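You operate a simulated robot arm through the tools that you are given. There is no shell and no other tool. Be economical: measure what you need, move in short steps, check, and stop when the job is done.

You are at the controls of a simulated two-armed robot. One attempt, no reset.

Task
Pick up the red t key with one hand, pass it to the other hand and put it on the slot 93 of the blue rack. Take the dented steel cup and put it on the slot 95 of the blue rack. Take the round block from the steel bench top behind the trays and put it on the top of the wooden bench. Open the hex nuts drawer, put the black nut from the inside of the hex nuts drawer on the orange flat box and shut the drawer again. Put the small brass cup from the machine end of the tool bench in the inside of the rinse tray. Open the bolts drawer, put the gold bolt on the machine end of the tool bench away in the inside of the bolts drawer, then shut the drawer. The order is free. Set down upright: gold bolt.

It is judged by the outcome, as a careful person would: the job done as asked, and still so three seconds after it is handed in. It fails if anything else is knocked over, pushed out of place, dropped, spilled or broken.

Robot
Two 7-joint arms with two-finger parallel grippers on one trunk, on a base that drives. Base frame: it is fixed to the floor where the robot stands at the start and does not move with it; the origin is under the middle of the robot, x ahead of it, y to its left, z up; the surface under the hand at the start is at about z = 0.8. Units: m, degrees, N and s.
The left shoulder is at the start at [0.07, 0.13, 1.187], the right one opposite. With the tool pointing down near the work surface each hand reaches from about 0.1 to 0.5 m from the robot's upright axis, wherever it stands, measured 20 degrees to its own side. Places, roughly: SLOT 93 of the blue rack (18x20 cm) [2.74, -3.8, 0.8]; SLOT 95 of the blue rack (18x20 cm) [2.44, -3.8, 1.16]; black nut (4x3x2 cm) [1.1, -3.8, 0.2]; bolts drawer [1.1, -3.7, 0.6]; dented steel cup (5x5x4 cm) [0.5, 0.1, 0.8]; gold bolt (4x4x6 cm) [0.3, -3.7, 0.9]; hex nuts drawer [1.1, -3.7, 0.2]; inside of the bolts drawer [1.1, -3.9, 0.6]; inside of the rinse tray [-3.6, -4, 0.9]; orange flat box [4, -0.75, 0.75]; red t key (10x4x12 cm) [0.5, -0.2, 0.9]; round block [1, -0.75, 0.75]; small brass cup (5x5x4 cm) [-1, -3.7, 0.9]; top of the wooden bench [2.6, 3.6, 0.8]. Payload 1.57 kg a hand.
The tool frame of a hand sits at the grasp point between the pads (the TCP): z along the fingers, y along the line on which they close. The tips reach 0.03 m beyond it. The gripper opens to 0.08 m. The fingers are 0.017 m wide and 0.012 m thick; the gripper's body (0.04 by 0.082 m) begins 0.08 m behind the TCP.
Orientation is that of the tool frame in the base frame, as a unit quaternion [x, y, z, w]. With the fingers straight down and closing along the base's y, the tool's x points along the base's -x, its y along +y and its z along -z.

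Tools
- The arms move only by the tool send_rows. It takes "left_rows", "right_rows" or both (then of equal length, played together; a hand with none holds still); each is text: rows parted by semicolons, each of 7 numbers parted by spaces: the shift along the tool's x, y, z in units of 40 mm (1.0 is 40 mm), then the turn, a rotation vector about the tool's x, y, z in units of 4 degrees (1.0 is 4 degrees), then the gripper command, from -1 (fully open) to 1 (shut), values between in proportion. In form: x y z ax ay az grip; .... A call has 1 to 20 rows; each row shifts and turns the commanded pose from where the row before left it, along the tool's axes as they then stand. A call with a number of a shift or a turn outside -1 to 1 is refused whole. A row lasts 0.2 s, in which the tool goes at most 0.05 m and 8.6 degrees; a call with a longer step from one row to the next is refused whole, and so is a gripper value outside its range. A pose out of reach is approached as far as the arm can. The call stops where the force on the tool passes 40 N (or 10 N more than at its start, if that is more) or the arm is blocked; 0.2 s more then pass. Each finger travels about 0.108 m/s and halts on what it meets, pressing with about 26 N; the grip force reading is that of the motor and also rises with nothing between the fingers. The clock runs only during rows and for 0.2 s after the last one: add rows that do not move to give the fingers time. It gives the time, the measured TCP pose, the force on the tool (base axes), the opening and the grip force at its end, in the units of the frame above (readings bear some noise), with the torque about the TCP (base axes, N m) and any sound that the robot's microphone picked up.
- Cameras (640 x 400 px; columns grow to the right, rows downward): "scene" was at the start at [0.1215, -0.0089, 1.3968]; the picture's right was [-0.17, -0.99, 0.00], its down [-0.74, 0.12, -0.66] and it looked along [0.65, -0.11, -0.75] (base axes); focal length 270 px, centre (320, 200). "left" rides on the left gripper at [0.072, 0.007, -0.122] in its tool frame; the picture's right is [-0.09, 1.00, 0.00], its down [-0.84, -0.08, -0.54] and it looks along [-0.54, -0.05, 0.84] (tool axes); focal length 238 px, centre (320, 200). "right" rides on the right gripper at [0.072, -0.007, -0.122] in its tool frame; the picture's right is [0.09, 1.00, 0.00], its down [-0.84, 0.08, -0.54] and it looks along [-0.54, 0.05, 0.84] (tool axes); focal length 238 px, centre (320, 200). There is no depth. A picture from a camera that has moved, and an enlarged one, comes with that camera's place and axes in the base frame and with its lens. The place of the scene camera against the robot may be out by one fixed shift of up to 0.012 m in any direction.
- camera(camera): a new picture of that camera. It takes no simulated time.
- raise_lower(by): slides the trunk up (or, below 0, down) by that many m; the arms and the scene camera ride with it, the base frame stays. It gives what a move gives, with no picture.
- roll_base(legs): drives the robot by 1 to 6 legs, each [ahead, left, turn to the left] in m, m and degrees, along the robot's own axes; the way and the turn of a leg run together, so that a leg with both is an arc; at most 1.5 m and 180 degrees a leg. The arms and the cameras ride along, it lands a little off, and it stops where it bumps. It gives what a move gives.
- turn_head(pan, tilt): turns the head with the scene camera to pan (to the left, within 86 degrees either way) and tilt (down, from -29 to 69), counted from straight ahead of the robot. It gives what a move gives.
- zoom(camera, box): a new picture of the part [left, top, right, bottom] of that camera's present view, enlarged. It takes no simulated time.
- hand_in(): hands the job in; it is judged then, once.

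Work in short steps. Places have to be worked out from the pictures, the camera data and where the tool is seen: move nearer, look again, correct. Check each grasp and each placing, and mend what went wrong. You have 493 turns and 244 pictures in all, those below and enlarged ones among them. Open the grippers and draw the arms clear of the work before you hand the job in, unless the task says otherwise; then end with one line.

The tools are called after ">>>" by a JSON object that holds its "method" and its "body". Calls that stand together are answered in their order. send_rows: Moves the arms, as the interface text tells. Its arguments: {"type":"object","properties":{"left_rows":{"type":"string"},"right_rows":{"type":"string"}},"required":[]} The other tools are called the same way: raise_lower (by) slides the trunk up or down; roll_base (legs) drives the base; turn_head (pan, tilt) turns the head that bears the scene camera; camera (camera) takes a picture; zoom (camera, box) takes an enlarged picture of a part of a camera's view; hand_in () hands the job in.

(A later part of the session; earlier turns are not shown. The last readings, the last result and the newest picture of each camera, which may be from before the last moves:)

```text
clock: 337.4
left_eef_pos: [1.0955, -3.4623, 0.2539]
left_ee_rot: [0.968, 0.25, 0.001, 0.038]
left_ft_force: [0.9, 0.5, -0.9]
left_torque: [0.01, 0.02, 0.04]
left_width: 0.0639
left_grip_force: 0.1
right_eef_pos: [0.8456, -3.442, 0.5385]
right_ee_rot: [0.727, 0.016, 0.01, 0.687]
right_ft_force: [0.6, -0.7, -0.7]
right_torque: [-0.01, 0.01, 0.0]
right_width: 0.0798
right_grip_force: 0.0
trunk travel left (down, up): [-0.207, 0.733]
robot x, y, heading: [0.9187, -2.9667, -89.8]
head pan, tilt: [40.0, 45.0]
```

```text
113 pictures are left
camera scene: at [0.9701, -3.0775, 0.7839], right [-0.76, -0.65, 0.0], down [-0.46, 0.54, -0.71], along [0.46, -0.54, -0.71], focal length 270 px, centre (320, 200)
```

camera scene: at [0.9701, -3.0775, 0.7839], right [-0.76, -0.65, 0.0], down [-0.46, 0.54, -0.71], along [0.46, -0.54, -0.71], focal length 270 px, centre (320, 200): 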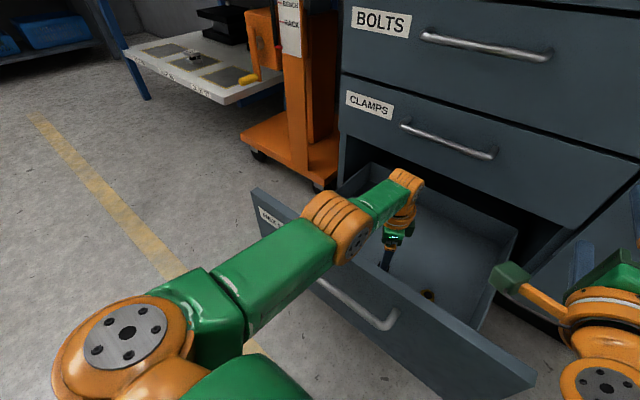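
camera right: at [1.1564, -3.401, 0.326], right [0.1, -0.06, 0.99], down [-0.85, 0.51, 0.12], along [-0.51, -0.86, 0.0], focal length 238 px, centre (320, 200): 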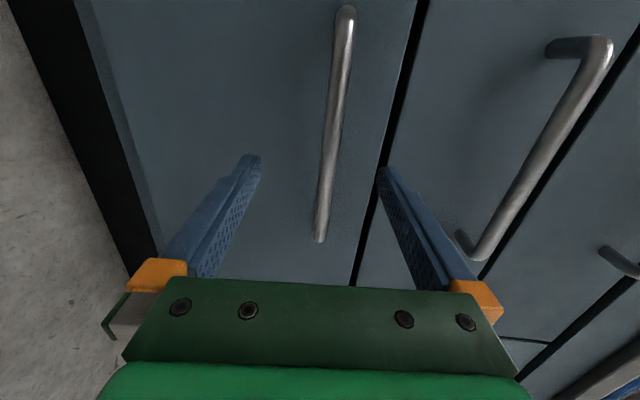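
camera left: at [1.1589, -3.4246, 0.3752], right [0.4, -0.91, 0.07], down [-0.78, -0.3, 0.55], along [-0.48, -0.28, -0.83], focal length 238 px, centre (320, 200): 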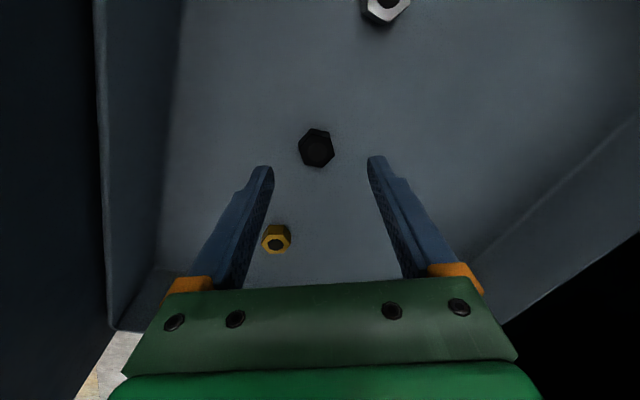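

Perfectly aligned and clear of the panel. I'll lower another 4 cm.

>>> {"method": "raise_lower", "body": {"by": -0.04}}

>>> {"method": "camera", "body": {"camera": "left"}}

```text
clock: 338.3
left_eef_pos: [1.0954, -3.4616, 0.215]
left_ee_rot: [0.968, 0.25, 0.001, 0.037]
left_ft_force: [0.1, 0.3, 0.1]
left_torque: [-0.02, 0.05, 0.03]
left_width: 0.0637
left_grip_force: 0.1
right_eef_pos: [0.8458, -3.44, 0.498]
right_ee_rot: [0.727, 0.017, 0.011, 0.686]
right_ft_force: [-0.5, -0.1, 0.2]
right_torque: [-0.02, -0.01, 0.0]
right_width: 0.0802
right_grip_force: 0.0
trunk travel left (down, up): [-0.167, 0.773]
robot x, y, heading: [0.9253, -2.9717, -89.8]
head pan, tilt: [40.0, 45.0]
```

```text
112 pictures are left
camera left: at [1.1589, -3.4246, 0.3352], right [0.4, -0.91, 0.07], down [-0.78, -0.3, 0.55], along [-0.48, -0.28, -0.83], focal length 238 px, centre (320, 200)
```

left: 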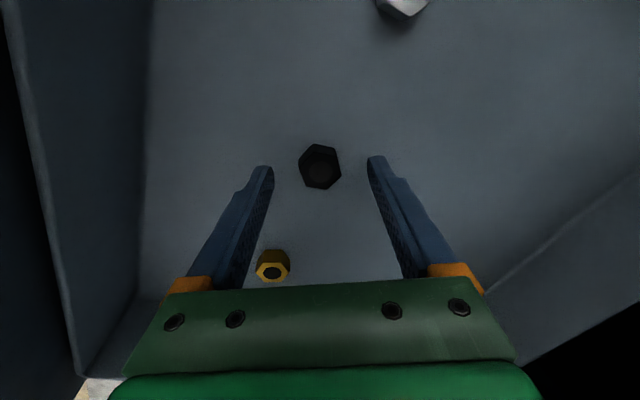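

The nut is centred at tip level. I'll lower 8 mm more and close.

>>> {"method": "raise_lower", "body": {"by": -0.008}}

>>> {"method": "send_rows", "body": {"left_rows": "0 0 0 0 0 0 -0.3;0 0 0 0 0 0 0.1;0 0 0 0 0 0 0.6;0 0 0 0 0 0 1;0 0 0 0 0 0 1;0 0 0 0 0 0 1"}}

>>> {"method": "camera", "body": {"camera": "left"}}

```text
clock: 338.9
left_eef_pos: [1.0951, -3.4613, 0.2071]
left_ee_rot: [0.968, 0.25, 0.001, 0.036]
left_ft_force: [0.1, 0.7, 0.3]
left_torque: [-0.02, -0.03, 0.03]
left_width: 0.064
left_grip_force: 0.1
right_eef_pos: [0.845, -3.4419, 0.4906]
right_ee_rot: [0.727, 0.016, 0.011, 0.686]
right_ft_force: [-0.4, 0.0, 0.1]
right_torque: [0.0, 0.03, 0.02]
right_width: 0.08
right_grip_force: 0.0
trunk travel left (down, up): [-0.159, 0.781]
robot x, y, heading: [0.9239, -2.9731, -89.6]
head pan, tilt: [40.0, 45.0]
```

```text
clock: 340.2
left_eef_pos: [1.0951, -3.4634, 0.2063]
left_ee_rot: [0.968, 0.25, 0.002, 0.038]
left_ft_force: [-0.3, 0.6, 1.6]
left_torque: [-0.03, 0.0, 0.01]
left_width: 0.0002
left_grip_force: 21.2
right_eef_pos: [0.845, -3.4414, 0.4908]
right_ee_rot: [0.728, 0.017, 0.01, 0.686]
right_ft_force: [0.0, 0.1, 0.2]
right_torque: [0.01, -0.01, 0.01]
right_width: 0.0799
right_grip_force: 0.1
trunk travel left (down, up): [-0.159, 0.781]
robot x, y, heading: [0.9207, -2.9748, -89.6]
head pan, tilt: [40.0, 45.0]
```

```text
111 pictures are left
camera left: at [1.1589, -3.4247, 0.3272], right [0.4, -0.91, 0.07], down [-0.78, -0.3, 0.55], along [-0.48, -0.28, -0.83], focal length 238 px, centre (320, 200)
```

left: 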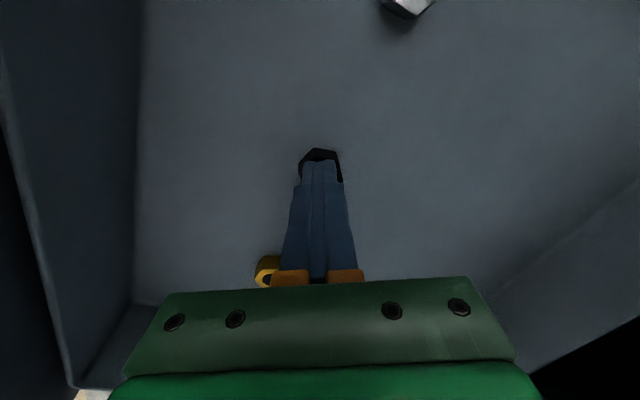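

The fingers closed above the nut, so the nut lies lower than I judged. I'll reopen, lower 2.5 cm, and check.

>>> {"method": "send_rows", "body": {"left_rows": "0 0 0 0 0 0 0.2;0 0 0 0 0 0 -0.5;0 0 0 0 0 0 -0.6;0 0 0 0 0 0 -0.6"}}

>>> {"method": "raise_lower", "body": {"by": -0.02}}

>>> {"method": "camera", "body": {"camera": "left"}}

```text
clock: 341.2
left_eef_pos: [1.0949, -3.4622, 0.2073]
left_ee_rot: [0.968, 0.249, 0.001, 0.038]
left_ft_force: [0.1, -0.2, -0.2]
left_torque: [-0.01, 0.01, 0.01]
left_width: 0.064
left_grip_force: 0.1
right_eef_pos: [0.8457, -3.4413, 0.4903]
right_ee_rot: [0.727, 0.016, 0.01, 0.686]
right_ft_force: [0.3, 0.6, 0.1]
right_torque: [0.0, 0.03, 0.0]
right_width: 0.0801
right_grip_force: 0.1
trunk travel left (down, up): [-0.159, 0.781]
robot x, y, heading: [0.9233, -2.9728, -89.8]
head pan, tilt: [40.0, 45.0]
```

```text
clock: 341.9
left_eef_pos: [1.0972, -3.4623, 0.1887]
left_ee_rot: [0.967, 0.25, 0.001, 0.04]
left_ft_force: [-0.6, -0.7, 13.2]
left_torque: [0.51, 0.21, 0.0]
left_width: 0.0629
left_grip_force: 0.1
right_eef_pos: [0.8454, -3.4395, 0.4728]
right_ee_rot: [0.726, 0.016, 0.011, 0.687]
right_ft_force: [0.7, -0.1, 0.8]
right_torque: [-0.02, 0.0, 0.02]
right_width: 0.08
right_grip_force: 0.1
trunk travel left (down, up): [-0.139, 0.801]
robot x, y, heading: [0.9239, -2.9695, -89.8]
head pan, tilt: [40.0, 45.0]
```

```text
110 pictures are left
camera left: at [1.1586, -3.4244, 0.3095], right [0.4, -0.91, 0.08], down [-0.78, -0.29, 0.55], along [-0.48, -0.28, -0.83], focal length 238 px, centre (320, 200)
```

left: 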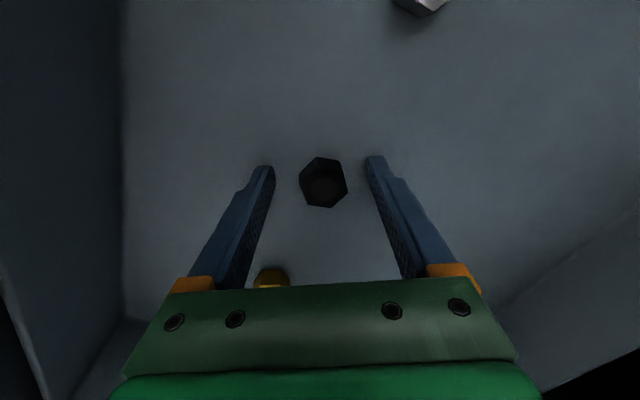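

The fingertips touched the drawer floor. I'll raise 2 mm and close.

>>> {"method": "raise_lower", "body": {"by": 0.003}}

>>> {"method": "send_rows", "body": {"left_rows": "0 0 0 0 0 0 -0.3;0 0 0 0 0 0 0.1;0 0 0 0 0 0 0.6;0 0 0 0 0 0 1;0 0 0 0 0 0 1;0 0 0 0 0 0 1"}}

>>> {"method": "camera", "body": {"camera": "left"}}

```text
clock: 342.4
left_eef_pos: [1.0965, -3.4618, 0.1885]
left_ee_rot: [0.968, 0.249, 0.002, 0.037]
left_ft_force: [-0.6, 0.3, -0.2]
left_torque: [0.0, -0.01, 0.04]
left_width: 0.0635
left_grip_force: 0.1
right_eef_pos: [0.846, -3.4418, 0.4733]
right_ee_rot: [0.727, 0.016, 0.011, 0.686]
right_ft_force: [0.1, 0.2, -0.6]
right_torque: [0.04, -0.02, 0.0]
right_width: 0.0802
right_grip_force: 0.1
trunk travel left (down, up): [-0.142, 0.798]
robot x, y, heading: [0.9239, -2.9657, -89.7]
head pan, tilt: [40.0, 45.0]
```

```text
clock: 343.8
left_eef_pos: [1.0948, -3.4627, 0.1898]
left_ee_rot: [0.968, 0.25, 0.001, 0.037]
left_ft_force: [-0.1, 0.1, 0.0]
left_torque: [-0.03, -0.02, 0.02]
left_width: 0.0296
left_grip_force: 25.8
right_eef_pos: [0.8457, -3.4412, 0.4725]
right_ee_rot: [0.727, 0.016, 0.011, 0.686]
right_ft_force: [-0.2, -0.2, -0.2]
right_torque: [-0.01, 0.02, -0.01]
right_width: 0.0801
right_grip_force: 0.1
trunk travel left (down, up): [-0.142, 0.798]
robot x, y, heading: [0.9179, -2.9684, -89.8]
head pan, tilt: [40.0, 45.0]
```

```text
109 pictures are left
camera left: at [1.1589, -3.4247, 0.3101], right [0.4, -0.91, 0.07], down [-0.78, -0.3, 0.55], along [-0.48, -0.28, -0.83], focal length 238 px, centre (320, 200)
```

left: 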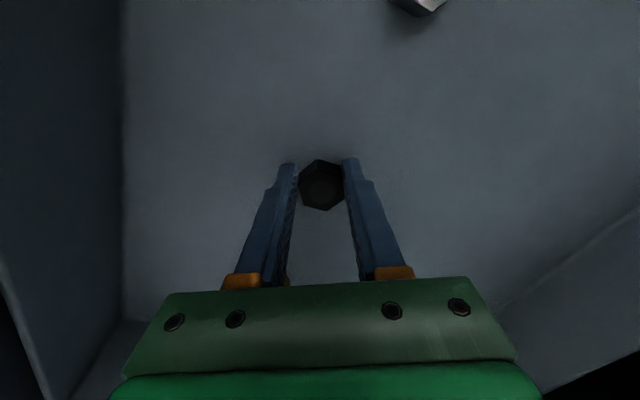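

Gripped across the flats (29.6 mm). I'll raise the trunk and confirm.

>>> {"method": "raise_lower", "body": {"by": 0.3}}

>>> {"method": "camera", "body": {"camera": "left"}}

```text
clock: 346.8
left_eef_pos: [1.0957, -3.4619, 0.4893]
left_ee_rot: [0.968, 0.249, 0.001, 0.038]
left_ft_force: [0.4, -0.5, -1.2]
left_torque: [0.04, -0.01, 0.02]
left_width: 0.0294
left_grip_force: 26.3
right_eef_pos: [0.8449, -3.4412, 0.7738]
right_ee_rot: [0.728, 0.017, 0.011, 0.685]
right_ft_force: [0.5, 0.4, -0.4]
right_torque: [0.07, -0.03, 0.01]
right_width: 0.0804
right_grip_force: 0.1
trunk travel left (down, up): [-0.442, 0.498]
robot x, y, heading: [0.925, -2.9707, -89.8]
head pan, tilt: [40.0, 45.0]
```

```text
108 pictures are left
camera left: at [1.159, -3.4249, 0.61], right [0.4, -0.91, 0.07], down [-0.78, -0.3, 0.55], along [-0.48, -0.28, -0.83], focal length 238 px, centre (320, 200)
```

left: 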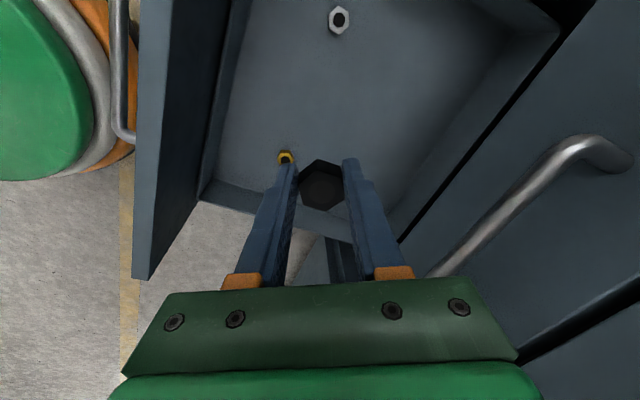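

The black nut is held. I'll back out, re-extend the right hand, raise the left, and return to the drawer handle to close it.

>>> {"method": "roll_base", "body": {"legs": [[-0.47, 0, 0], [0, 0.245, 0]]}}

>>> {"method": "send_rows", "body": {"left_rows": "0 0 -0.9 0 0 0 1;0 0 -0.9 0 0 0 1;0 0 -0.9 0 0 0 1;0 0 -0.9 0 0 0 1;0 0 -0.9 0 0 0 1;0 0 -0.9 0 0 0 1;0 0 0 0 0 0 1", "right_rows": "0 0 0.9 0 0 0 -1;0 0 0.9 0 0 0 -1;0 0 0.9 0 0 0 -1;0 0 0.9 0 0 0 -1;0 0 0.9 0 0 0 -1;0 0 0.75 0 0 0 -1;0 0 0 0 0 0 -1"}}

>>> {"method": "raise_lower", "body": {"by": -0.35}}

>>> {"method": "camera", "body": {"camera": "right"}}

```text
clock: 351.0
left_eef_pos: [1.3389, -2.9951, 0.4897]
left_ee_rot: [0.967, 0.253, 0.002, 0.037]
left_ft_force: [0.0, 0.5, -1.2]
left_torque: [-0.02, 0.04, 0.02]
left_width: 0.0292
left_grip_force: 26.0
right_eef_pos: [1.091, -2.9763, 0.7741]
right_ee_rot: [0.727, 0.019, 0.011, 0.686]
right_ft_force: [-0.4, -0.2, -0.6]
right_torque: [-0.02, -0.01, -0.01]
right_width: 0.0799
right_grip_force: 0.1
trunk travel left (down, up): [-0.442, 0.498]
robot x, y, heading: [1.165, -2.5073, -89.4]
head pan, tilt: [40.0, 45.0]
```

```text
clock: 352.6
left_eef_pos: [1.3344, -2.9933, 0.7014]
left_ee_rot: [0.967, 0.253, 0.001, 0.038]
left_ft_force: [0.1, -0.1, -0.3]
left_torque: [0.01, -0.02, -0.02]
left_width: 0.0293
left_grip_force: 25.8
left hand out of reach, approached as far as the arm can: row 1, 2, 3, 6
right_eef_pos: [1.0976, -3.1877, 0.76]
right_ee_rot: [0.728, 0.019, 0.012, 0.685]
right_ft_force: [0.4, 0.1, -0.4]
right_torque: [0.02, 0.01, 0.0]
right_width: 0.08
right_grip_force: 0.0
trunk travel left (down, up): [-0.442, 0.498]
robot x, y, heading: [1.164, -2.5018, -89.5]
head pan, tilt: [40.0, 45.0]
```

```text
clock: 356.0
left_eef_pos: [1.3349, -2.9942, 0.3515]
left_ee_rot: [0.967, 0.252, 0.001, 0.037]
left_ft_force: [-0.7, -0.4, -0.3]
left_torque: [0.01, 0.0, 0.01]
left_width: 0.0293
left_grip_force: 26.5
right_eef_pos: [1.0973, -3.188, 0.41]
right_ee_rot: [0.727, 0.019, 0.014, 0.686]
right_ft_force: [0.2, -0.2, -0.3]
right_torque: [0.03, 0.03, 0.03]
right_width: 0.0798
right_grip_force: 0.0
trunk travel left (down, up): [-0.092, 0.848]
robot x, y, heading: [1.1621, -2.5042, -89.6]
head pan, tilt: [40.0, 45.0]
```

```text
107 pictures are left
camera right: at [1.1638, -3.0614, 0.4103], right [0.1, -0.05, 0.99], down [-0.86, 0.5, 0.12], along [-0.5, -0.86, 0.0], focal length 238 px, centre (320, 200)
```

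right: 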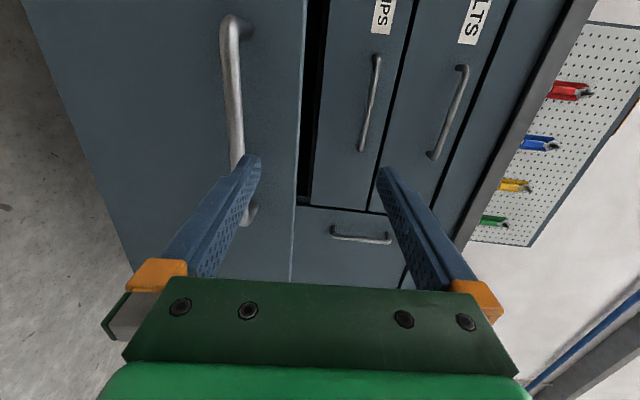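

I'll lower to the handle height, then forward and grip.

>>> {"method": "raise_lower", "body": {"by": -0.082}}

>>> {"method": "roll_base", "body": {"legs": [[0.04, -0.007, -0.3]]}}

>>> {"method": "camera", "body": {"camera": "right"}}

```text
clock: 357.2
left_eef_pos: [1.3342, -2.9942, 0.2703]
left_ee_rot: [0.967, 0.252, 0.002, 0.037]
left_ft_force: [0.2, -0.1, -0.1]
left_torque: [0.0, -0.01, 0.02]
left_width: 0.0291
left_grip_force: 26.2
right_eef_pos: [1.0975, -3.1871, 0.3294]
right_ee_rot: [0.727, 0.018, 0.012, 0.686]
right_ft_force: [0.3, 0.5, 1.3]
right_torque: [0.0, 0.02, -0.01]
right_width: 0.0798
right_grip_force: 0.1
trunk travel left (down, up): [-0.01, 0.93]
robot x, y, heading: [1.162, -2.5052, -89.5]
head pan, tilt: [40.0, 45.0]
```

```text
clock: 358.1
left_eef_pos: [1.3267, -3.0341, 0.27]
left_ee_rot: [0.968, 0.249, 0.001, 0.037]
left_ft_force: [-1.1, 0.8, -0.4]
left_torque: [-0.01, -0.01, -0.02]
left_width: 0.0292
left_grip_force: 26.2
right_eef_pos: [1.0866, -3.226, 0.3287]
right_ee_rot: [0.728, 0.017, 0.01, 0.686]
right_ft_force: [0.1, -0.1, 0.5]
right_torque: [0.0, -0.03, 0.03]
right_width: 0.0799
right_grip_force: 0.0
trunk travel left (down, up): [-0.01, 0.93]
robot x, y, heading: [1.1586, -2.5429, -89.9]
head pan, tilt: [40.0, 45.0]
```

```text
106 pictures are left
camera right: at [1.1544, -3.1006, 0.3283], right [0.1, -0.05, 0.99], down [-0.86, 0.5, 0.12], along [-0.51, -0.86, 0.0], focal length 238 px, centre (320, 200)
```

right: 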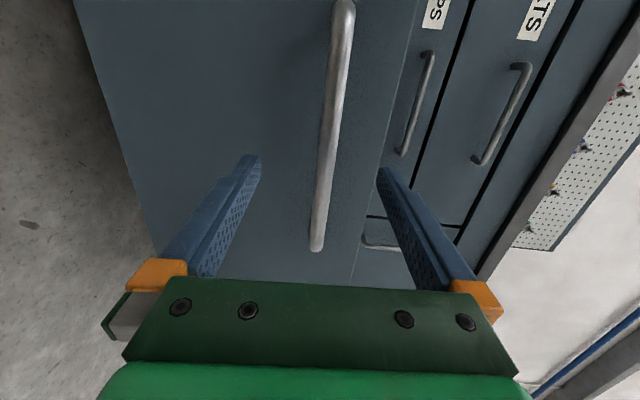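

>>> {"method": "roll_base", "body": {"legs": [[0.042, 0, 0]]}}

>>> {"method": "send_rows", "body": {"right_rows": "0 0 0 0 0 0 -0.3;0 0 0 0 0 0 0.3;0 0 0 0 0 0 1;0 0 0 0 0 0 1;0 0 0 0 0 0 1"}}

>>> {"method": "roll_base", "body": {"legs": [[0.08, 0, 0], [0.08, 0, 0], [0.08, 0, 0], [0.05, 0, 0]]}}

>>> {"method": "turn_head", "body": {"pan": 0, "tilt": 40}}

>>> {"method": "camera", "body": {"camera": "scene"}}

```text
clock: 359.0
left_eef_pos: [1.3254, -3.0759, 0.2693]
left_ee_rot: [0.968, 0.249, 0.001, 0.038]
left_ft_force: [-0.4, -0.5, -0.6]
left_torque: [0.05, -0.04, 0.02]
left_width: 0.029
left_grip_force: 26.1
right_eef_pos: [1.0874, -3.2678, 0.3283]
right_ee_rot: [0.728, 0.015, 0.011, 0.685]
right_ft_force: [0.5, -0.7, -0.6]
right_torque: [-0.01, -0.02, 0.02]
right_width: 0.0801
right_grip_force: 0.1
trunk travel left (down, up): [-0.01, 0.93]
robot x, y, heading: [1.1606, -2.5864, -89.7]
head pan, tilt: [40.0, 45.0]
```

```text
clock: 360.2
left_eef_pos: [1.326, -3.0735, 0.2705]
left_ee_rot: [0.968, 0.249, 0.0, 0.038]
left_ft_force: [0.4, 0.2, -0.6]
left_torque: [-0.02, -0.01, 0.01]
left_width: 0.0291
left_grip_force: 25.5
right_eef_pos: [1.0876, -3.2686, 0.3304]
right_ee_rot: [0.726, 0.017, 0.01, 0.687]
right_ft_force: [1.5, -1.8, 6.3]
right_torque: [-0.02, -0.33, -0.22]
right_width: 0.0139
right_grip_force: 30.1
trunk travel left (down, up): [-0.01, 0.93]
robot x, y, heading: [1.1616, -2.5859, -89.7]
head pan, tilt: [40.0, 45.0]
```

```text
clock: 363.1
left_eef_pos: [1.3275, -3.3672, 0.2709]
left_ee_rot: [0.967, 0.25, 0.002, 0.039]
left_ft_force: [-0.4, 0.2, -0.8]
left_torque: [-0.03, 0.02, -0.03]
left_width: 0.0293
left_grip_force: 25.8
right_eef_pos: [1.0882, -3.5596, 0.33]
right_ee_rot: [0.725, 0.016, 0.01, 0.688]
right_ft_force: [-18.3, -2.2, 7.6]
right_torque: [-0.01, -0.22, -0.46]
right_width: 0.0134
right_grip_force: 30.2
trunk travel left (down, up): [-0.01, 0.93]
robot x, y, heading: [1.1583, -2.8764, -89.8]
head pan, tilt: [40.0, 45.0]
```

```text
clock: 364.2
left_eef_pos: [1.3272, -3.3669, 0.2715]
left_ee_rot: [0.968, 0.25, 0.002, 0.038]
left_ft_force: [-0.7, -0.7, 0.2]
left_torque: [-0.02, -0.02, 0.01]
left_width: 0.0294
left_grip_force: 25.6
right_eef_pos: [1.0885, -3.5592, 0.3307]
right_ee_rot: [0.726, 0.016, 0.009, 0.688]
right_ft_force: [-1.2, -1.4, 6.5]
right_torque: [-0.01, -0.31, -0.29]
right_width: 0.0134
right_grip_force: 30.1
trunk travel left (down, up): [-0.01, 0.93]
robot x, y, heading: [1.1616, -2.8734, -89.6]
head pan, tilt: [0.0, 40.0]
```

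```text
105 pictures are left
camera scene: at [1.1547, -3.0064, 0.5944], right [-1.0, -0.01, 0.0], down [0.0, 0.64, -0.77], along [0.0, -0.77, -0.64], focal length 270 px, centre (320, 200)
```

scene: 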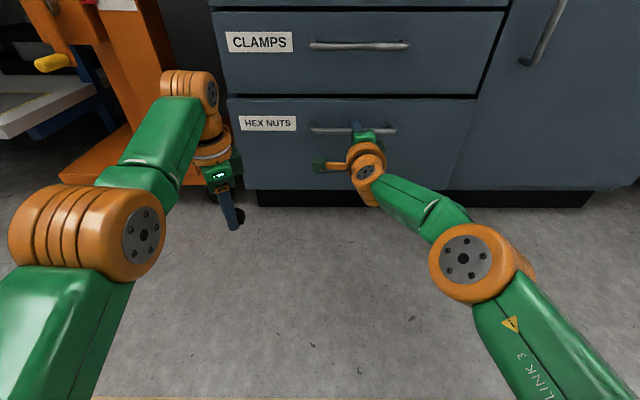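

Two centimetres remain; I'll push to closed.

>>> {"method": "roll_base", "body": {"legs": [[0.022, 0, 0]]}}

>>> {"method": "send_rows", "body": {"right_rows": "0 0 0.12 0 0 0 1;0 0 0.12 0 0 0 1;0 0 0 0 0 0 1"}}

```text
clock: 365.0
left_eef_pos: [1.3276, -3.3895, 0.271]
left_ee_rot: [0.968, 0.25, 0.001, 0.039]
left_ft_force: [-0.7, 0.1, -0.4]
left_torque: [0.01, -0.04, 0.0]
left_width: 0.0293
left_grip_force: 25.4
right_eef_pos: [1.0868, -3.5819, 0.3298]
right_ee_rot: [0.726, 0.016, 0.009, 0.687]
right_ft_force: [-1.5, -3.6, 7.3]
right_torque: [-0.02, -0.33, 0.04]
right_width: 0.014
right_grip_force: 30.4
trunk travel left (down, up): [-0.01, 0.93]
robot x, y, heading: [1.16, -2.8997, -89.6]
head pan, tilt: [0.0, 40.0]
```

```text
clock: 365.8
left_eef_pos: [1.3283, -3.3893, 0.2702]
left_ee_rot: [0.968, 0.25, 0.001, 0.039]
left_ft_force: [-0.7, 0.9, -0.2]
left_torque: [0.0, 0.0, 0.03]
left_width: 0.0292
left_grip_force: 25.8
right_eef_pos: [1.0889, -3.5865, 0.331]
right_ee_rot: [0.726, 0.016, 0.011, 0.688]
right_ft_force: [-0.6, 27.2, 0.2]
right_torque: [0.01, -0.3, 0.0]
right_width: 0.014
right_grip_force: 30.5
right hand out of reach, approached as far as the arm can: row 2
trunk travel left (down, up): [-0.01, 0.93]
robot x, y, heading: [1.16, -2.901, -89.6]
head pan, tilt: [0.0, 40.0]
```

Shut (27 N back-pressure). I'll release, back off, raise the trunk, and check both drawers.

>>> {"method": "send_rows", "body": {"right_rows": "0 0 0 0 0 0 0.3;0 0 0 0 0 0 -0.5;0 0 0 0 0 0 -1;0 0 0 0 0 0 -1;0 0 0 0 0 0 -1"}}

>>> {"method": "roll_base", "body": {"legs": [[-0.45, 0, 0]]}}

>>> {"method": "raise_lower", "body": {"by": 0.4}}

>>> {"method": "raise_lower", "body": {"by": 0.4}}

>>> {"method": "camera", "body": {"camera": "scene"}}

>>> {"method": "camera", "body": {"camera": "left"}}

```text
clock: 367.0
left_eef_pos: [1.3274, -3.3891, 0.2693]
left_ee_rot: [0.968, 0.249, 0.002, 0.037]
left_ft_force: [-0.9, 0.0, -0.4]
left_torque: [0.01, -0.05, 0.02]
left_width: 0.0289
left_grip_force: 25.8
right_eef_pos: [1.0881, -3.5879, 0.3277]
right_ee_rot: [0.727, 0.015, 0.01, 0.687]
right_ft_force: [0.6, 0.3, 0.4]
right_torque: [-0.01, 0.0, -0.01]
right_width: 0.08
right_grip_force: 0.1
trunk travel left (down, up): [-0.01, 0.93]
robot x, y, heading: [1.1617, -2.896, -89.9]
head pan, tilt: [0.0, 40.0]
```

```text
clock: 369.7
left_eef_pos: [1.3239, -2.9421, 0.2699]
left_ee_rot: [0.968, 0.249, 0.002, 0.038]
left_ft_force: [-0.1, 0.0, -1.1]
left_torque: [0.0, -0.05, 0.03]
left_width: 0.029
left_grip_force: 25.4
right_eef_pos: [1.0845, -3.1396, 0.3279]
right_ee_rot: [0.727, 0.014, 0.008, 0.687]
right_ft_force: [0.5, 0.1, 0.4]
right_torque: [0.01, -0.03, 0.02]
right_width: 0.0799
right_grip_force: 0.0
trunk travel left (down, up): [-0.01, 0.93]
robot x, y, heading: [1.1584, -2.4524, -89.8]
head pan, tilt: [0.0, 40.0]
```

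```text
clock: 373.5
left_eef_pos: [1.3235, -2.9415, 0.6697]
left_ee_rot: [0.968, 0.248, 0.001, 0.038]
left_ft_force: [0.0, 0.3, -0.5]
left_torque: [0.01, -0.01, -0.03]
left_width: 0.0288
left_grip_force: 26.6
right_eef_pos: [1.0841, -3.138, 0.7289]
right_ee_rot: [0.727, 0.015, 0.009, 0.687]
right_ft_force: [-0.5, 0.9, 0.5]
right_torque: [-0.02, 0.01, -0.05]
right_width: 0.0799
right_grip_force: 0.0
trunk travel left (down, up): [-0.41, 0.53]
robot x, y, heading: [1.1586, -2.4485, -90.0]
head pan, tilt: [0.0, 40.0]
```

```text
clock: 377.3
left_eef_pos: [1.3251, -2.9413, 1.0704]
left_ee_rot: [0.968, 0.249, 0.001, 0.037]
left_ft_force: [-0.2, 0.6, 0.1]
left_torque: [0.02, 0.0, 0.01]
left_width: 0.029
left_grip_force: 25.8
right_eef_pos: [1.0836, -3.1394, 1.1283]
right_ee_rot: [0.726, 0.016, 0.008, 0.687]
right_ft_force: [0.8, -0.8, 0.0]
right_torque: [0.0, 0.0, 0.02]
right_width: 0.0799
right_grip_force: 0.0
trunk travel left (down, up): [-0.81, 0.13]
robot x, y, heading: [1.1602, -2.4501, -90.0]
head pan, tilt: [0.0, 40.0]
```

```text
104 pictures are left
camera scene: at [1.1527, -2.5817, 1.3941], right [-1.0, 0.0, 0.0], down [0.0, 0.64, -0.77], along [0.0, -0.77, -0.64], focal length 270 px, centre (320, 200)
```

scene: 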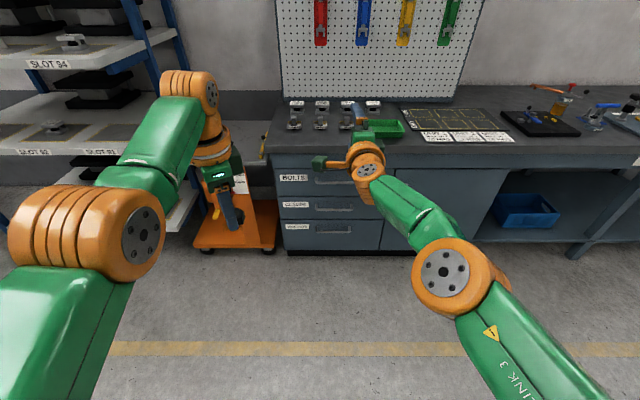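

```text
103 pictures are left
camera left: at [1.3879, -2.9054, 1.1904], right [0.4, -0.91, 0.07], down [-0.78, -0.3, 0.55], along [-0.48, -0.28, -0.83], focal length 238 px, centre (320, 200)
```

left: 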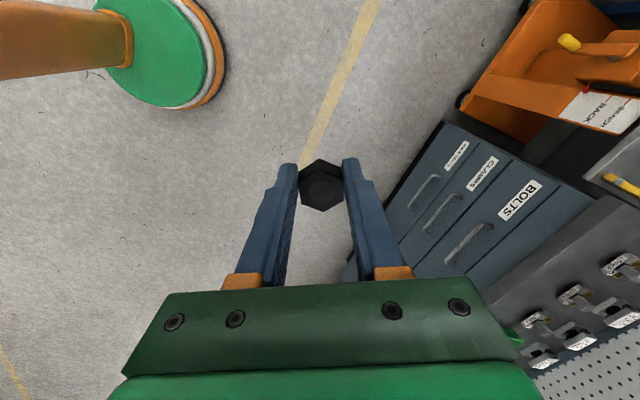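

Both drawers are closed and the nut is secure. Now I'll turn and drive to the packing bench for the orange flat box.

>>> {"method": "roll_base", "body": {"legs": [[0, 0, 90], [1.5, 0, 0], [0, 1.5, 0], [0, 0.2, 0]]}}

>>> {"method": "turn_head", "body": {"pan": 0, "tilt": 25}}

>>> {"method": "camera", "body": {"camera": "scene"}}

```text
clock: 397.0
left_eef_pos: [3.2425, -0.6339, 1.0698]
left_ee_rot: [0.523, 0.852, 0.028, 0.025]
left_ft_force: [-0.2, -0.5, -0.5]
left_torque: [0.03, 0.0, -0.01]
left_width: 0.0291
left_grip_force: 25.8
right_eef_pos: [3.4317, -0.879, 1.1286]
right_ee_rot: [0.512, 0.515, 0.484, 0.487]
right_ft_force: [0.3, 0.0, -1.0]
right_torque: [0.02, 0.01, 0.02]
right_width: 0.0799
right_grip_force: 0.1
trunk travel left (down, up): [-0.81, 0.13]
robot x, y, heading: [2.7474, -0.7787, -1.5]
head pan, tilt: [0.0, 40.0]
```

```text
clock: 397.7
left_eef_pos: [3.2424, -0.628, 1.0701]
left_ee_rot: [0.523, 0.852, 0.028, 0.026]
left_ft_force: [0.6, 0.0, -1.1]
left_torque: [-0.03, 0.01, 0.01]
left_width: 0.0291
left_grip_force: 26.1
right_eef_pos: [3.4318, -0.8765, 1.1277]
right_ee_rot: [0.512, 0.516, 0.483, 0.488]
right_ft_force: [0.1, 0.8, 0.7]
right_torque: [-0.02, -0.01, -0.01]
right_width: 0.0798
right_grip_force: 0.1
trunk travel left (down, up): [-0.81, 0.13]
robot x, y, heading: [2.7461, -0.7836, -1.6]
head pan, tilt: [0.0, 25.0]
```

```text
102 pictures are left
camera scene: at [2.8816, -0.7804, 1.4174], right [-0.03, -1.0, 0.0], down [-0.42, 0.01, -0.91], along [0.91, -0.03, -0.42], focal length 270 px, centre (320, 200)
```

scene: 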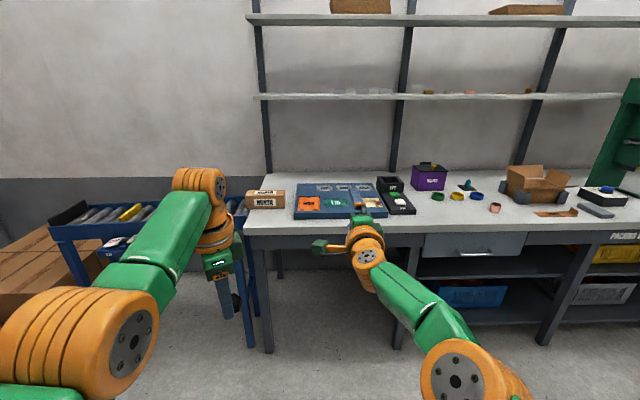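

>>> {"method": "zoom", "body": {"camera": "scene", "box": [240, 160, 460, 240]}}

```text
2.91 times, centred on (350, 200) of scene
camera zoom: at [2.8816, -0.7804, 1.4174], right [-0.03, -1.0, 0.0], down [-0.42, 0.01, -0.91], along [0.91, -0.03, -0.42], focal length 784 px, centre (233, 200)
```

zoom: 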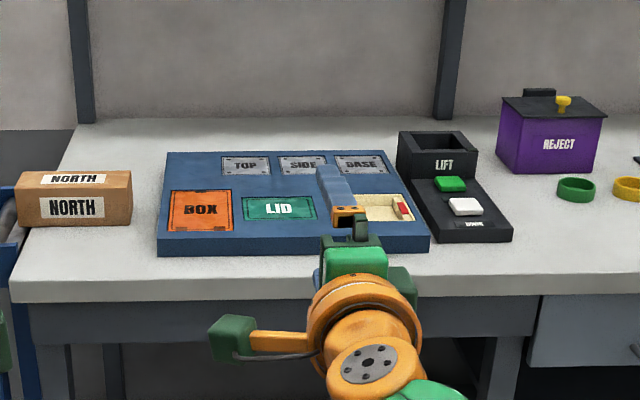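

The orange flat "BOX" piece sits in the blue jig at about (4.02,-0.77). I'll retract the right hand and approach so the left hand is above it.

>>> {"method": "send_rows", "body": {"right_rows": "0 0 -0.9 0 0 0 -1;0 0 -0.9 0 0 0 -1;0 0 -0.9 0 0 0 -1;0 0 -0.9 0 0 0 -1;0 0 -0.9 0 0 0 -1;0 0 -0.9 0 0 0 -1;0 0 0 0 0 0 -1"}}

>>> {"method": "roll_base", "body": {"legs": [[0, -0.15, 1.6], [0.6, 0, 0]]}}

>>> {"method": "turn_head", "body": {"pan": 5, "tilt": 40}}

>>> {"method": "camera", "body": {"camera": "scene"}}

>>> {"method": "camera", "body": {"camera": "left"}}

```text
clock: 399.3
left_eef_pos: [3.2423, -0.631, 1.0693]
left_ee_rot: [0.523, 0.852, 0.027, 0.026]
left_ft_force: [-0.1, -0.2, -0.9]
left_torque: [-0.01, 0.01, 0.0]
left_width: 0.029
left_grip_force: 26.2
right_eef_pos: [3.2145, -0.877, 1.137]
right_ee_rot: [0.511, 0.516, 0.484, 0.488]
right_ft_force: [0.4, 0.2, -0.5]
right_torque: [0.02, -0.02, -0.05]
right_width: 0.0797
right_grip_force: 0.1
trunk travel left (down, up): [-0.81, 0.13]
robot x, y, heading: [2.7453, -0.777, -1.7]
head pan, tilt: [0.0, 25.0]
```

```text
clock: 403.8
left_eef_pos: [3.8473, -0.766, 1.0707]
left_ee_rot: [0.509, 0.86, 0.027, 0.025]
left_ft_force: [-0.1, 0.7, -0.3]
left_torque: [-0.02, 0.0, -0.01]
left_width: 0.029
left_grip_force: 26.5
right_eef_pos: [3.8282, -1.0119, 1.1384]
right_ee_rot: [0.503, 0.524, 0.492, 0.48]
right_ft_force: [0.3, -1.1, -0.5]
right_torque: [0.01, -0.01, 0.03]
right_width: 0.0801
right_grip_force: 0.2
trunk travel left (down, up): [-0.81, 0.13]
robot x, y, heading: [3.3579, -0.9345, 0.2]
head pan, tilt: [0.0, 25.0]
```

```text
clock: 404.5
left_eef_pos: [3.8506, -0.7654, 1.071]
left_ee_rot: [0.509, 0.86, 0.027, 0.025]
left_ft_force: [0.0, 0.0, -1.2]
left_torque: [-0.01, 0.0, 0.01]
left_width: 0.0288
left_grip_force: 25.6
right_eef_pos: [3.8304, -1.0128, 1.1391]
right_ee_rot: [0.504, 0.524, 0.492, 0.48]
right_ft_force: [0.5, 0.0, -0.2]
right_torque: [-0.04, 0.0, 0.0]
right_width: 0.0801
right_grip_force: 0.0
trunk travel left (down, up): [-0.81, 0.13]
robot x, y, heading: [3.3558, -0.9333, 0.0]
head pan, tilt: [5.0, 40.0]
```

```text
100 pictures are left
camera scene: at [3.4865, -0.9195, 1.3942], right [0.09, -1.0, 0.0], down [-0.64, -0.06, -0.77], along [0.76, 0.07, -0.64], focal length 270 px, centre (320, 200)
```

scene: 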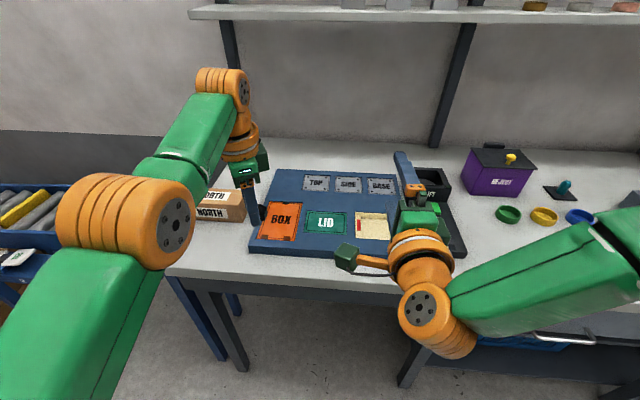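

```text
99 pictures are left
camera left: at [3.8118, -0.7021, 1.1904], right [0.91, 0.4, 0.07], down [0.3, -0.78, 0.55], along [0.28, -0.48, -0.83], focal length 238 px, centre (320, 200)
```

left: 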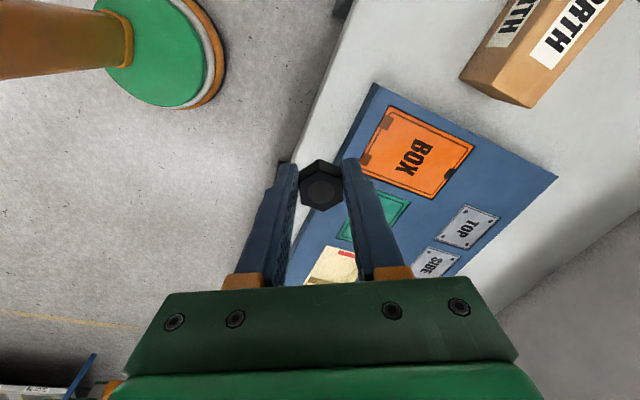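

The tile centre is at (4.006,-0.761). I'll roll forward 15 cm and lower with the trunk.

>>> {"method": "roll_base", "body": {"legs": [[0.152, 0.003, 0]]}}

>>> {"method": "raise_lower", "body": {"by": -0.12}}

>>> {"method": "camera", "body": {"camera": "left"}}

>>> {"method": "camera", "body": {"camera": "scene"}}

```text
clock: 405.9
left_eef_pos: [3.9967, -0.7619, 1.0714]
left_ee_rot: [0.508, 0.86, 0.028, 0.027]
left_ft_force: [-0.2, 0.0, 0.0]
left_torque: [0.02, 0.0, -0.02]
left_width: 0.0291
left_grip_force: 26.5
right_eef_pos: [3.9766, -1.0097, 1.14]
right_ee_rot: [0.503, 0.524, 0.492, 0.48]
right_ft_force: [-0.2, 0.7, 0.8]
right_torque: [0.02, 0.0, -0.03]
right_width: 0.0802
right_grip_force: 0.0
trunk travel left (down, up): [-0.81, 0.13]
robot x, y, heading: [3.5043, -0.9301, 0.1]
head pan, tilt: [5.0, 40.0]
```

```text
clock: 407.4
left_eef_pos: [3.9983, -0.7622, 0.9504]
left_ee_rot: [0.509, 0.86, 0.028, 0.025]
left_ft_force: [0.5, -0.6, 0.0]
left_torque: [-0.01, 0.0, -0.01]
left_width: 0.0293
left_grip_force: 25.7
right_eef_pos: [3.9783, -1.009, 1.0183]
right_ee_rot: [0.504, 0.524, 0.492, 0.48]
right_ft_force: [0.1, 0.0, 0.0]
right_torque: [0.02, -0.05, 0.02]
right_width: 0.08
right_grip_force: 0.0
trunk travel left (down, up): [-0.69, 0.25]
robot x, y, heading: [3.5057, -0.9291, -0.1]
head pan, tilt: [5.0, 40.0]
```

```text
98 pictures are left
camera left: at [3.9607, -0.6986, 1.0705], right [0.91, 0.4, 0.07], down [0.3, -0.78, 0.55], along [0.28, -0.48, -0.83], focal length 238 px, centre (320, 200)
```

left: 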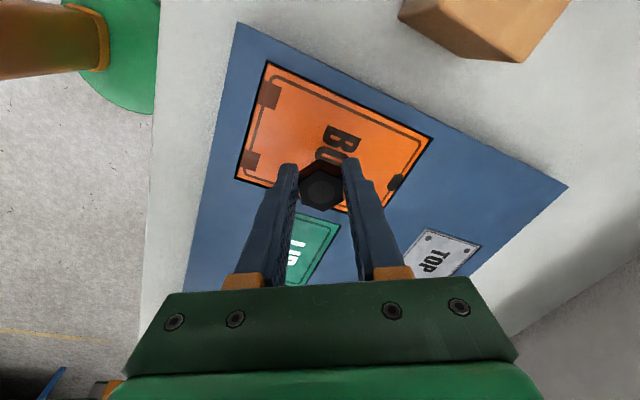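

```text
97 pictures are left
camera scene: at [3.6355, -0.9161, 1.2741], right [0.09, -1.0, 0.0], down [-0.64, -0.06, -0.77], along [0.76, 0.07, -0.64], focal length 270 px, centre (320, 200)
```

scene: 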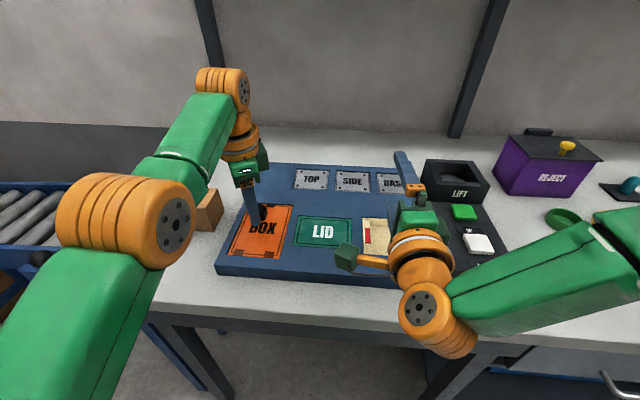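

The tile centre is slightly ahead and left. I'll nudge 1.3 cm and lower to contact in small steps.

>>> {"method": "roll_base", "body": {"legs": [[0.013, 0.007, 0]]}}

>>> {"method": "raise_lower", "body": {"by": -0.03}}

>>> {"method": "raise_lower", "body": {"by": -0.01}}

>>> {"method": "camera", "body": {"camera": "left"}}

```text
clock: 408.2
left_eef_pos: [4.008, -0.755, 0.9509]
left_ee_rot: [0.509, 0.86, 0.027, 0.025]
left_ft_force: [-1.3, 0.1, 0.5]
left_torque: [0.07, 0.0, 0.0]
left_width: 0.029
left_grip_force: 25.9
right_eef_pos: [3.9899, -1.004, 1.0203]
right_ee_rot: [0.503, 0.524, 0.493, 0.48]
right_ft_force: [-0.7, 0.9, 0.3]
right_torque: [0.0, 0.01, 0.04]
right_width: 0.0799
right_grip_force: 0.0
trunk travel left (down, up): [-0.69, 0.25]
robot x, y, heading: [3.5169, -0.9196, 0.3]
head pan, tilt: [5.0, 40.0]
```

```text
clock: 408.9
left_eef_pos: [4.0112, -0.7558, 0.9205]
left_ee_rot: [0.508, 0.861, 0.027, 0.026]
left_ft_force: [0.0, 0.0, -1.0]
left_torque: [-0.01, 0.0, 0.01]
left_width: 0.0292
left_grip_force: 25.8
right_eef_pos: [3.9928, -1.0025, 0.9883]
right_ee_rot: [0.504, 0.524, 0.492, 0.479]
right_ft_force: [0.0, -0.3, -0.1]
right_torque: [0.0, -0.01, 0.0]
right_width: 0.08
right_grip_force: 0.0
trunk travel left (down, up): [-0.66, 0.28]
robot x, y, heading: [3.5202, -0.9199, 0.2]
head pan, tilt: [5.0, 40.0]
```

```text
clock: 409.5
left_eef_pos: [4.011, -0.7543, 0.9105]
left_ee_rot: [0.508, 0.86, 0.026, 0.026]
left_ft_force: [-0.1, 0.4, -0.5]
left_torque: [0.01, 0.03, -0.03]
left_width: 0.0292
left_grip_force: 26.0
right_eef_pos: [3.9923, -1.0013, 0.9785]
right_ee_rot: [0.503, 0.524, 0.492, 0.479]
right_ft_force: [-0.4, 0.8, 0.2]
right_torque: [-0.01, -0.03, 0.01]
right_width: 0.0801
right_grip_force: 0.1
trunk travel left (down, up): [-0.65, 0.29]
robot x, y, heading: [3.5221, -0.9221, -0.0]
head pan, tilt: [5.0, 40.0]
```

```text
96 pictures are left
camera left: at [3.9742, -0.6915, 1.0304], right [0.91, 0.4, 0.07], down [0.3, -0.78, 0.55], along [0.28, -0.48, -0.83], focal length 238 px, centre (320, 200)
```

left: 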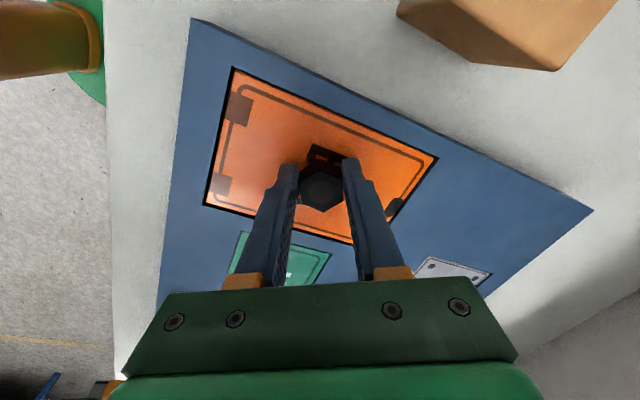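

>>> {"method": "send_rows", "body": {"right_rows": "0 0 0 0 0 0 1;0 0 0 0 0 0 1;0 0 0 0 0 0 1;0 0 0 0 0 0 1"}}

>>> {"method": "raise_lower", "body": {"by": -0.01}}

>>> {"method": "raise_lower", "body": {"by": -0.008}}

>>> {"method": "camera", "body": {"camera": "left"}}

```text
clock: 410.5
left_eef_pos: [4.0114, -0.7549, 0.9096]
left_ee_rot: [0.508, 0.86, 0.027, 0.026]
left_ft_force: [1.1, -0.6, -1.5]
left_torque: [0.04, -0.02, 0.03]
left_width: 0.0294
left_grip_force: 26.1
right_eef_pos: [3.9916, -1.001, 0.9783]
right_ee_rot: [0.503, 0.524, 0.492, 0.48]
right_ft_force: [-0.4, -0.1, -0.2]
right_torque: [-0.01, -0.02, -0.01]
right_width: 0.0001
right_grip_force: 21.6
trunk travel left (down, up): [-0.65, 0.29]
robot x, y, heading: [3.5229, -0.9234, 0.0]
head pan, tilt: [5.0, 40.0]
```

```text
clock: 411.1
left_eef_pos: [4.009, -0.7545, 0.9037]
left_ee_rot: [0.508, 0.861, 0.03, 0.028]
left_ft_force: [5.5, 3.2, 21.8]
left_torque: [-0.24, 0.04, 0.05]
left_width: 0.0295
left_grip_force: 26.0
right_eef_pos: [3.989, -1.0022, 0.9699]
right_ee_rot: [0.503, 0.523, 0.492, 0.48]
right_ft_force: [0.4, -0.2, -0.3]
right_torque: [0.0, 0.03, -0.02]
right_width: 0.0002
right_grip_force: 21.5
trunk travel left (down, up): [-0.64, 0.3]
robot x, y, heading: [3.5162, -0.9199, 0.2]
head pan, tilt: [5.0, 40.0]
```

```text
clock: 411.4
left_eef_pos: [4.0095, -0.7556, 0.9031]
left_ee_rot: [0.508, 0.86, 0.032, 0.032]
left_ft_force: [-4.8, 0.7, 12.9]
left_torque: [-0.08, 0.42, -0.06]
left_width: 0.0291
left_grip_force: 25.7
right_eef_pos: [3.9883, -1.0018, 0.9675]
right_ee_rot: [0.502, 0.524, 0.493, 0.48]
right_ft_force: [0.1, 0.3, -0.3]
right_torque: [0.02, 0.02, -0.01]
right_width: 0.0001
right_grip_force: 21.0
trunk travel left (down, up): [-0.638, 0.302]
robot x, y, heading: [3.5193, -0.9228, 0.1]
head pan, tilt: [5.0, 40.0]
stopped: the force on the tool passed its limit at 47 N (the readings are from after the stop); the commanded pose is now the measured one
```

```text
95 pictures are left
camera left: at [3.9703, -0.6921, 1.0229], right [0.91, 0.4, 0.09], down [0.29, -0.78, 0.55], along [0.29, -0.48, -0.83], focal length 238 px, centre (320, 200)
```

left: 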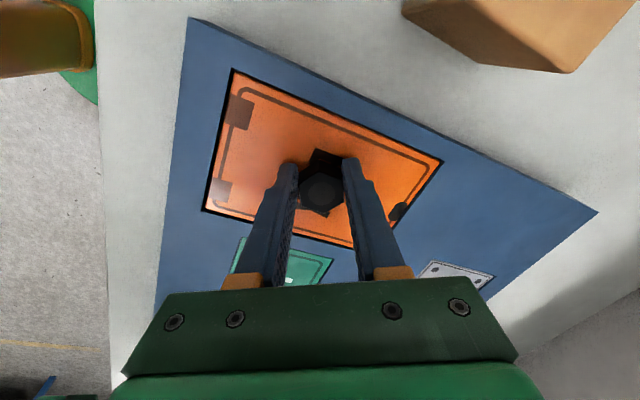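

Firm contact. I'll relieve 5 mm, then open gently and rise.

>>> {"method": "raise_lower", "body": {"by": 0.005}}

>>> {"method": "send_rows", "body": {"left_rows": "0 0 0 0 0 0 0.4;0 0 0 0 0 0 0.2;0 0 0 0 0 0 0;0 0 0 0 0 0 -0.3;0 0 0 0 0 0 -0.6;0 0 0 0 0 0 -0.6"}}

>>> {"method": "raise_lower", "body": {"by": 0.15}}

>>> {"method": "camera", "body": {"camera": "left"}}

```text
clock: 412.0
left_eef_pos: [4.0137, -0.7549, 0.9048]
left_ee_rot: [0.507, 0.861, 0.031, 0.029]
left_ft_force: [0.2, 0.8, -0.5]
left_torque: [0.02, 0.0, 0.01]
left_width: 0.0293
left_grip_force: 26.3
right_eef_pos: [3.9914, -1.0024, 0.9713]
right_ee_rot: [0.504, 0.524, 0.492, 0.48]
right_ft_force: [0.5, 0.4, 0.1]
right_torque: [0.04, -0.02, -0.02]
right_width: 0.0001
right_grip_force: 21.2
trunk travel left (down, up): [-0.643, 0.297]
robot x, y, heading: [3.5142, -0.9187, 0.3]
head pan, tilt: [5.0, 40.0]
```

```text
clock: 413.4
left_eef_pos: [4.0141, -0.7535, 0.9053]
left_ee_rot: [0.509, 0.86, 0.03, 0.029]
left_ft_force: [-0.3, -1.2, 0.2]
left_torque: [0.02, -0.03, 0.02]
left_width: 0.0639
left_grip_force: 0.0
right_eef_pos: [3.9922, -1.0028, 0.9721]
right_ee_rot: [0.504, 0.523, 0.492, 0.48]
right_ft_force: [-0.2, 0.2, 0.1]
right_torque: [0.02, 0.01, 0.01]
right_width: 0.0001
right_grip_force: 21.8
trunk travel left (down, up): [-0.643, 0.297]
robot x, y, heading: [3.5205, -0.9198, 0.4]
head pan, tilt: [5.0, 40.0]
```

```text
clock: 415.1
left_eef_pos: [4.0141, -0.7547, 1.0544]
left_ee_rot: [0.508, 0.86, 0.03, 0.029]
left_ft_force: [-0.3, 0.4, -0.8]
left_torque: [0.03, -0.01, 0.02]
left_width: 0.0641
left_grip_force: 0.1
right_eef_pos: [3.9922, -1.0019, 1.1213]
right_ee_rot: [0.503, 0.524, 0.492, 0.48]
right_ft_force: [-0.2, -1.2, 0.2]
right_torque: [0.02, -0.02, 0.02]
right_width: 0.0002
right_grip_force: 21.3
trunk travel left (down, up): [-0.793, 0.147]
robot x, y, heading: [3.5214, -0.9241, 0.3]
head pan, tilt: [5.0, 40.0]
```

```text
94 pictures are left
camera left: at [3.9744, -0.6913, 1.1754], right [0.91, 0.4, 0.08], down [0.29, -0.78, 0.55], along [0.28, -0.48, -0.83], focal length 238 px, centre (320, 200)
```

left: 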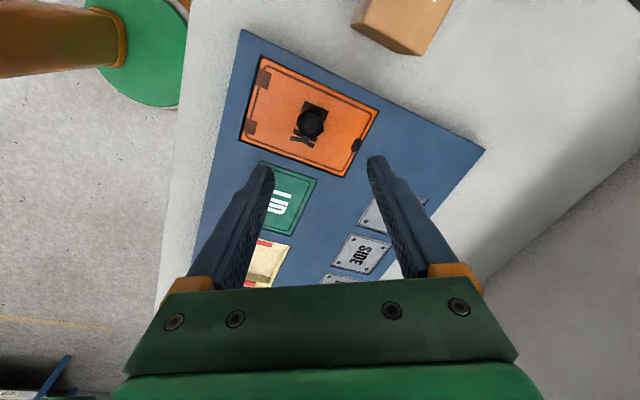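

The nut rests on the orange BOX. Now to the round block: I'll go round to the right side of the steel bench and face it.

>>> {"method": "roll_base", "body": {"legs": [[-0.9, 0, 0], [0, -1.1, 0], [-1.5, 0, 0], [0, 0, 90]]}}

>>> {"method": "turn_head", "body": {"pan": 0, "tilt": 25}}

>>> {"method": "camera", "body": {"camera": "scene"}}

```text
clock: 436.3
left_eef_pos: [0.9188, -1.5651, 1.0548]
left_ee_rot: [-0.263, 0.964, 0.042, -0.001]
left_ft_force: [0.1, 0.5, 0.3]
left_torque: [0.01, -0.01, 0.01]
left_width: 0.0638
left_grip_force: 0.1
right_eef_pos: [1.1653, -1.5796, 1.1215]
right_ee_rot: [-0.024, 0.727, 0.686, -0.018]
right_ft_force: [0.0, -0.8, -0.1]
right_torque: [0.0, 0.01, 0.0]
right_width: 0.0001
right_grip_force: 21.0
trunk travel left (down, up): [-0.793, 0.147]
robot x, y, heading: [1.0962, -2.0552, 91.7]
head pan, tilt: [5.0, 40.0]
```

```text
clock: 437.1
left_eef_pos: [0.9165, -1.5648, 1.0562]
left_ee_rot: [-0.263, 0.964, 0.043, -0.002]
left_ft_force: [0.0, 0.2, 0.6]
left_torque: [0.0, 0.02, 0.02]
left_width: 0.064
left_grip_force: 0.1
right_eef_pos: [1.1638, -1.5796, 1.1225]
right_ee_rot: [-0.025, 0.727, 0.686, -0.019]
right_ft_force: [-0.3, 0.2, 0.3]
right_torque: [-0.02, 0.04, 0.01]
right_width: 0.0
right_grip_force: 21.0
trunk travel left (down, up): [-0.793, 0.147]
robot x, y, heading: [1.0976, -2.0557, 91.7]
head pan, tilt: [0.0, 25.0]
```

```text
93 pictures are left
camera scene: at [1.0864, -1.9078, 1.4], right [1.0, 0.03, 0.0], down [0.01, -0.42, -0.91], along [-0.03, 0.91, -0.42], focal length 270 px, centre (320, 200)
```

scene: 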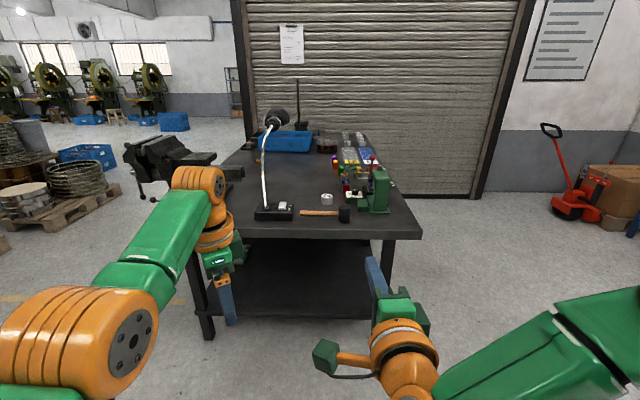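

>>> {"method": "zoom", "body": {"camera": "scene", "box": [230, 110, 430, 240]}}

```text
3.08 times, centred on (330, 175) of scene
camera zoom: at [1.0864, -1.9078, 1.4], right [1.0, 0.03, 0.0], down [0.01, -0.42, -0.91], along [-0.03, 0.91, -0.42], focal length 830 px, centre (289, 277)
```

zoom: 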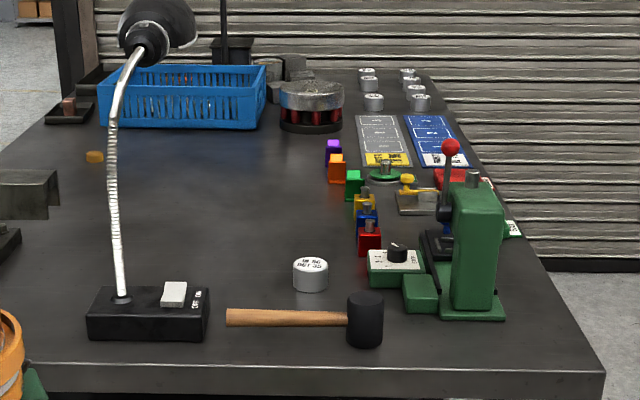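

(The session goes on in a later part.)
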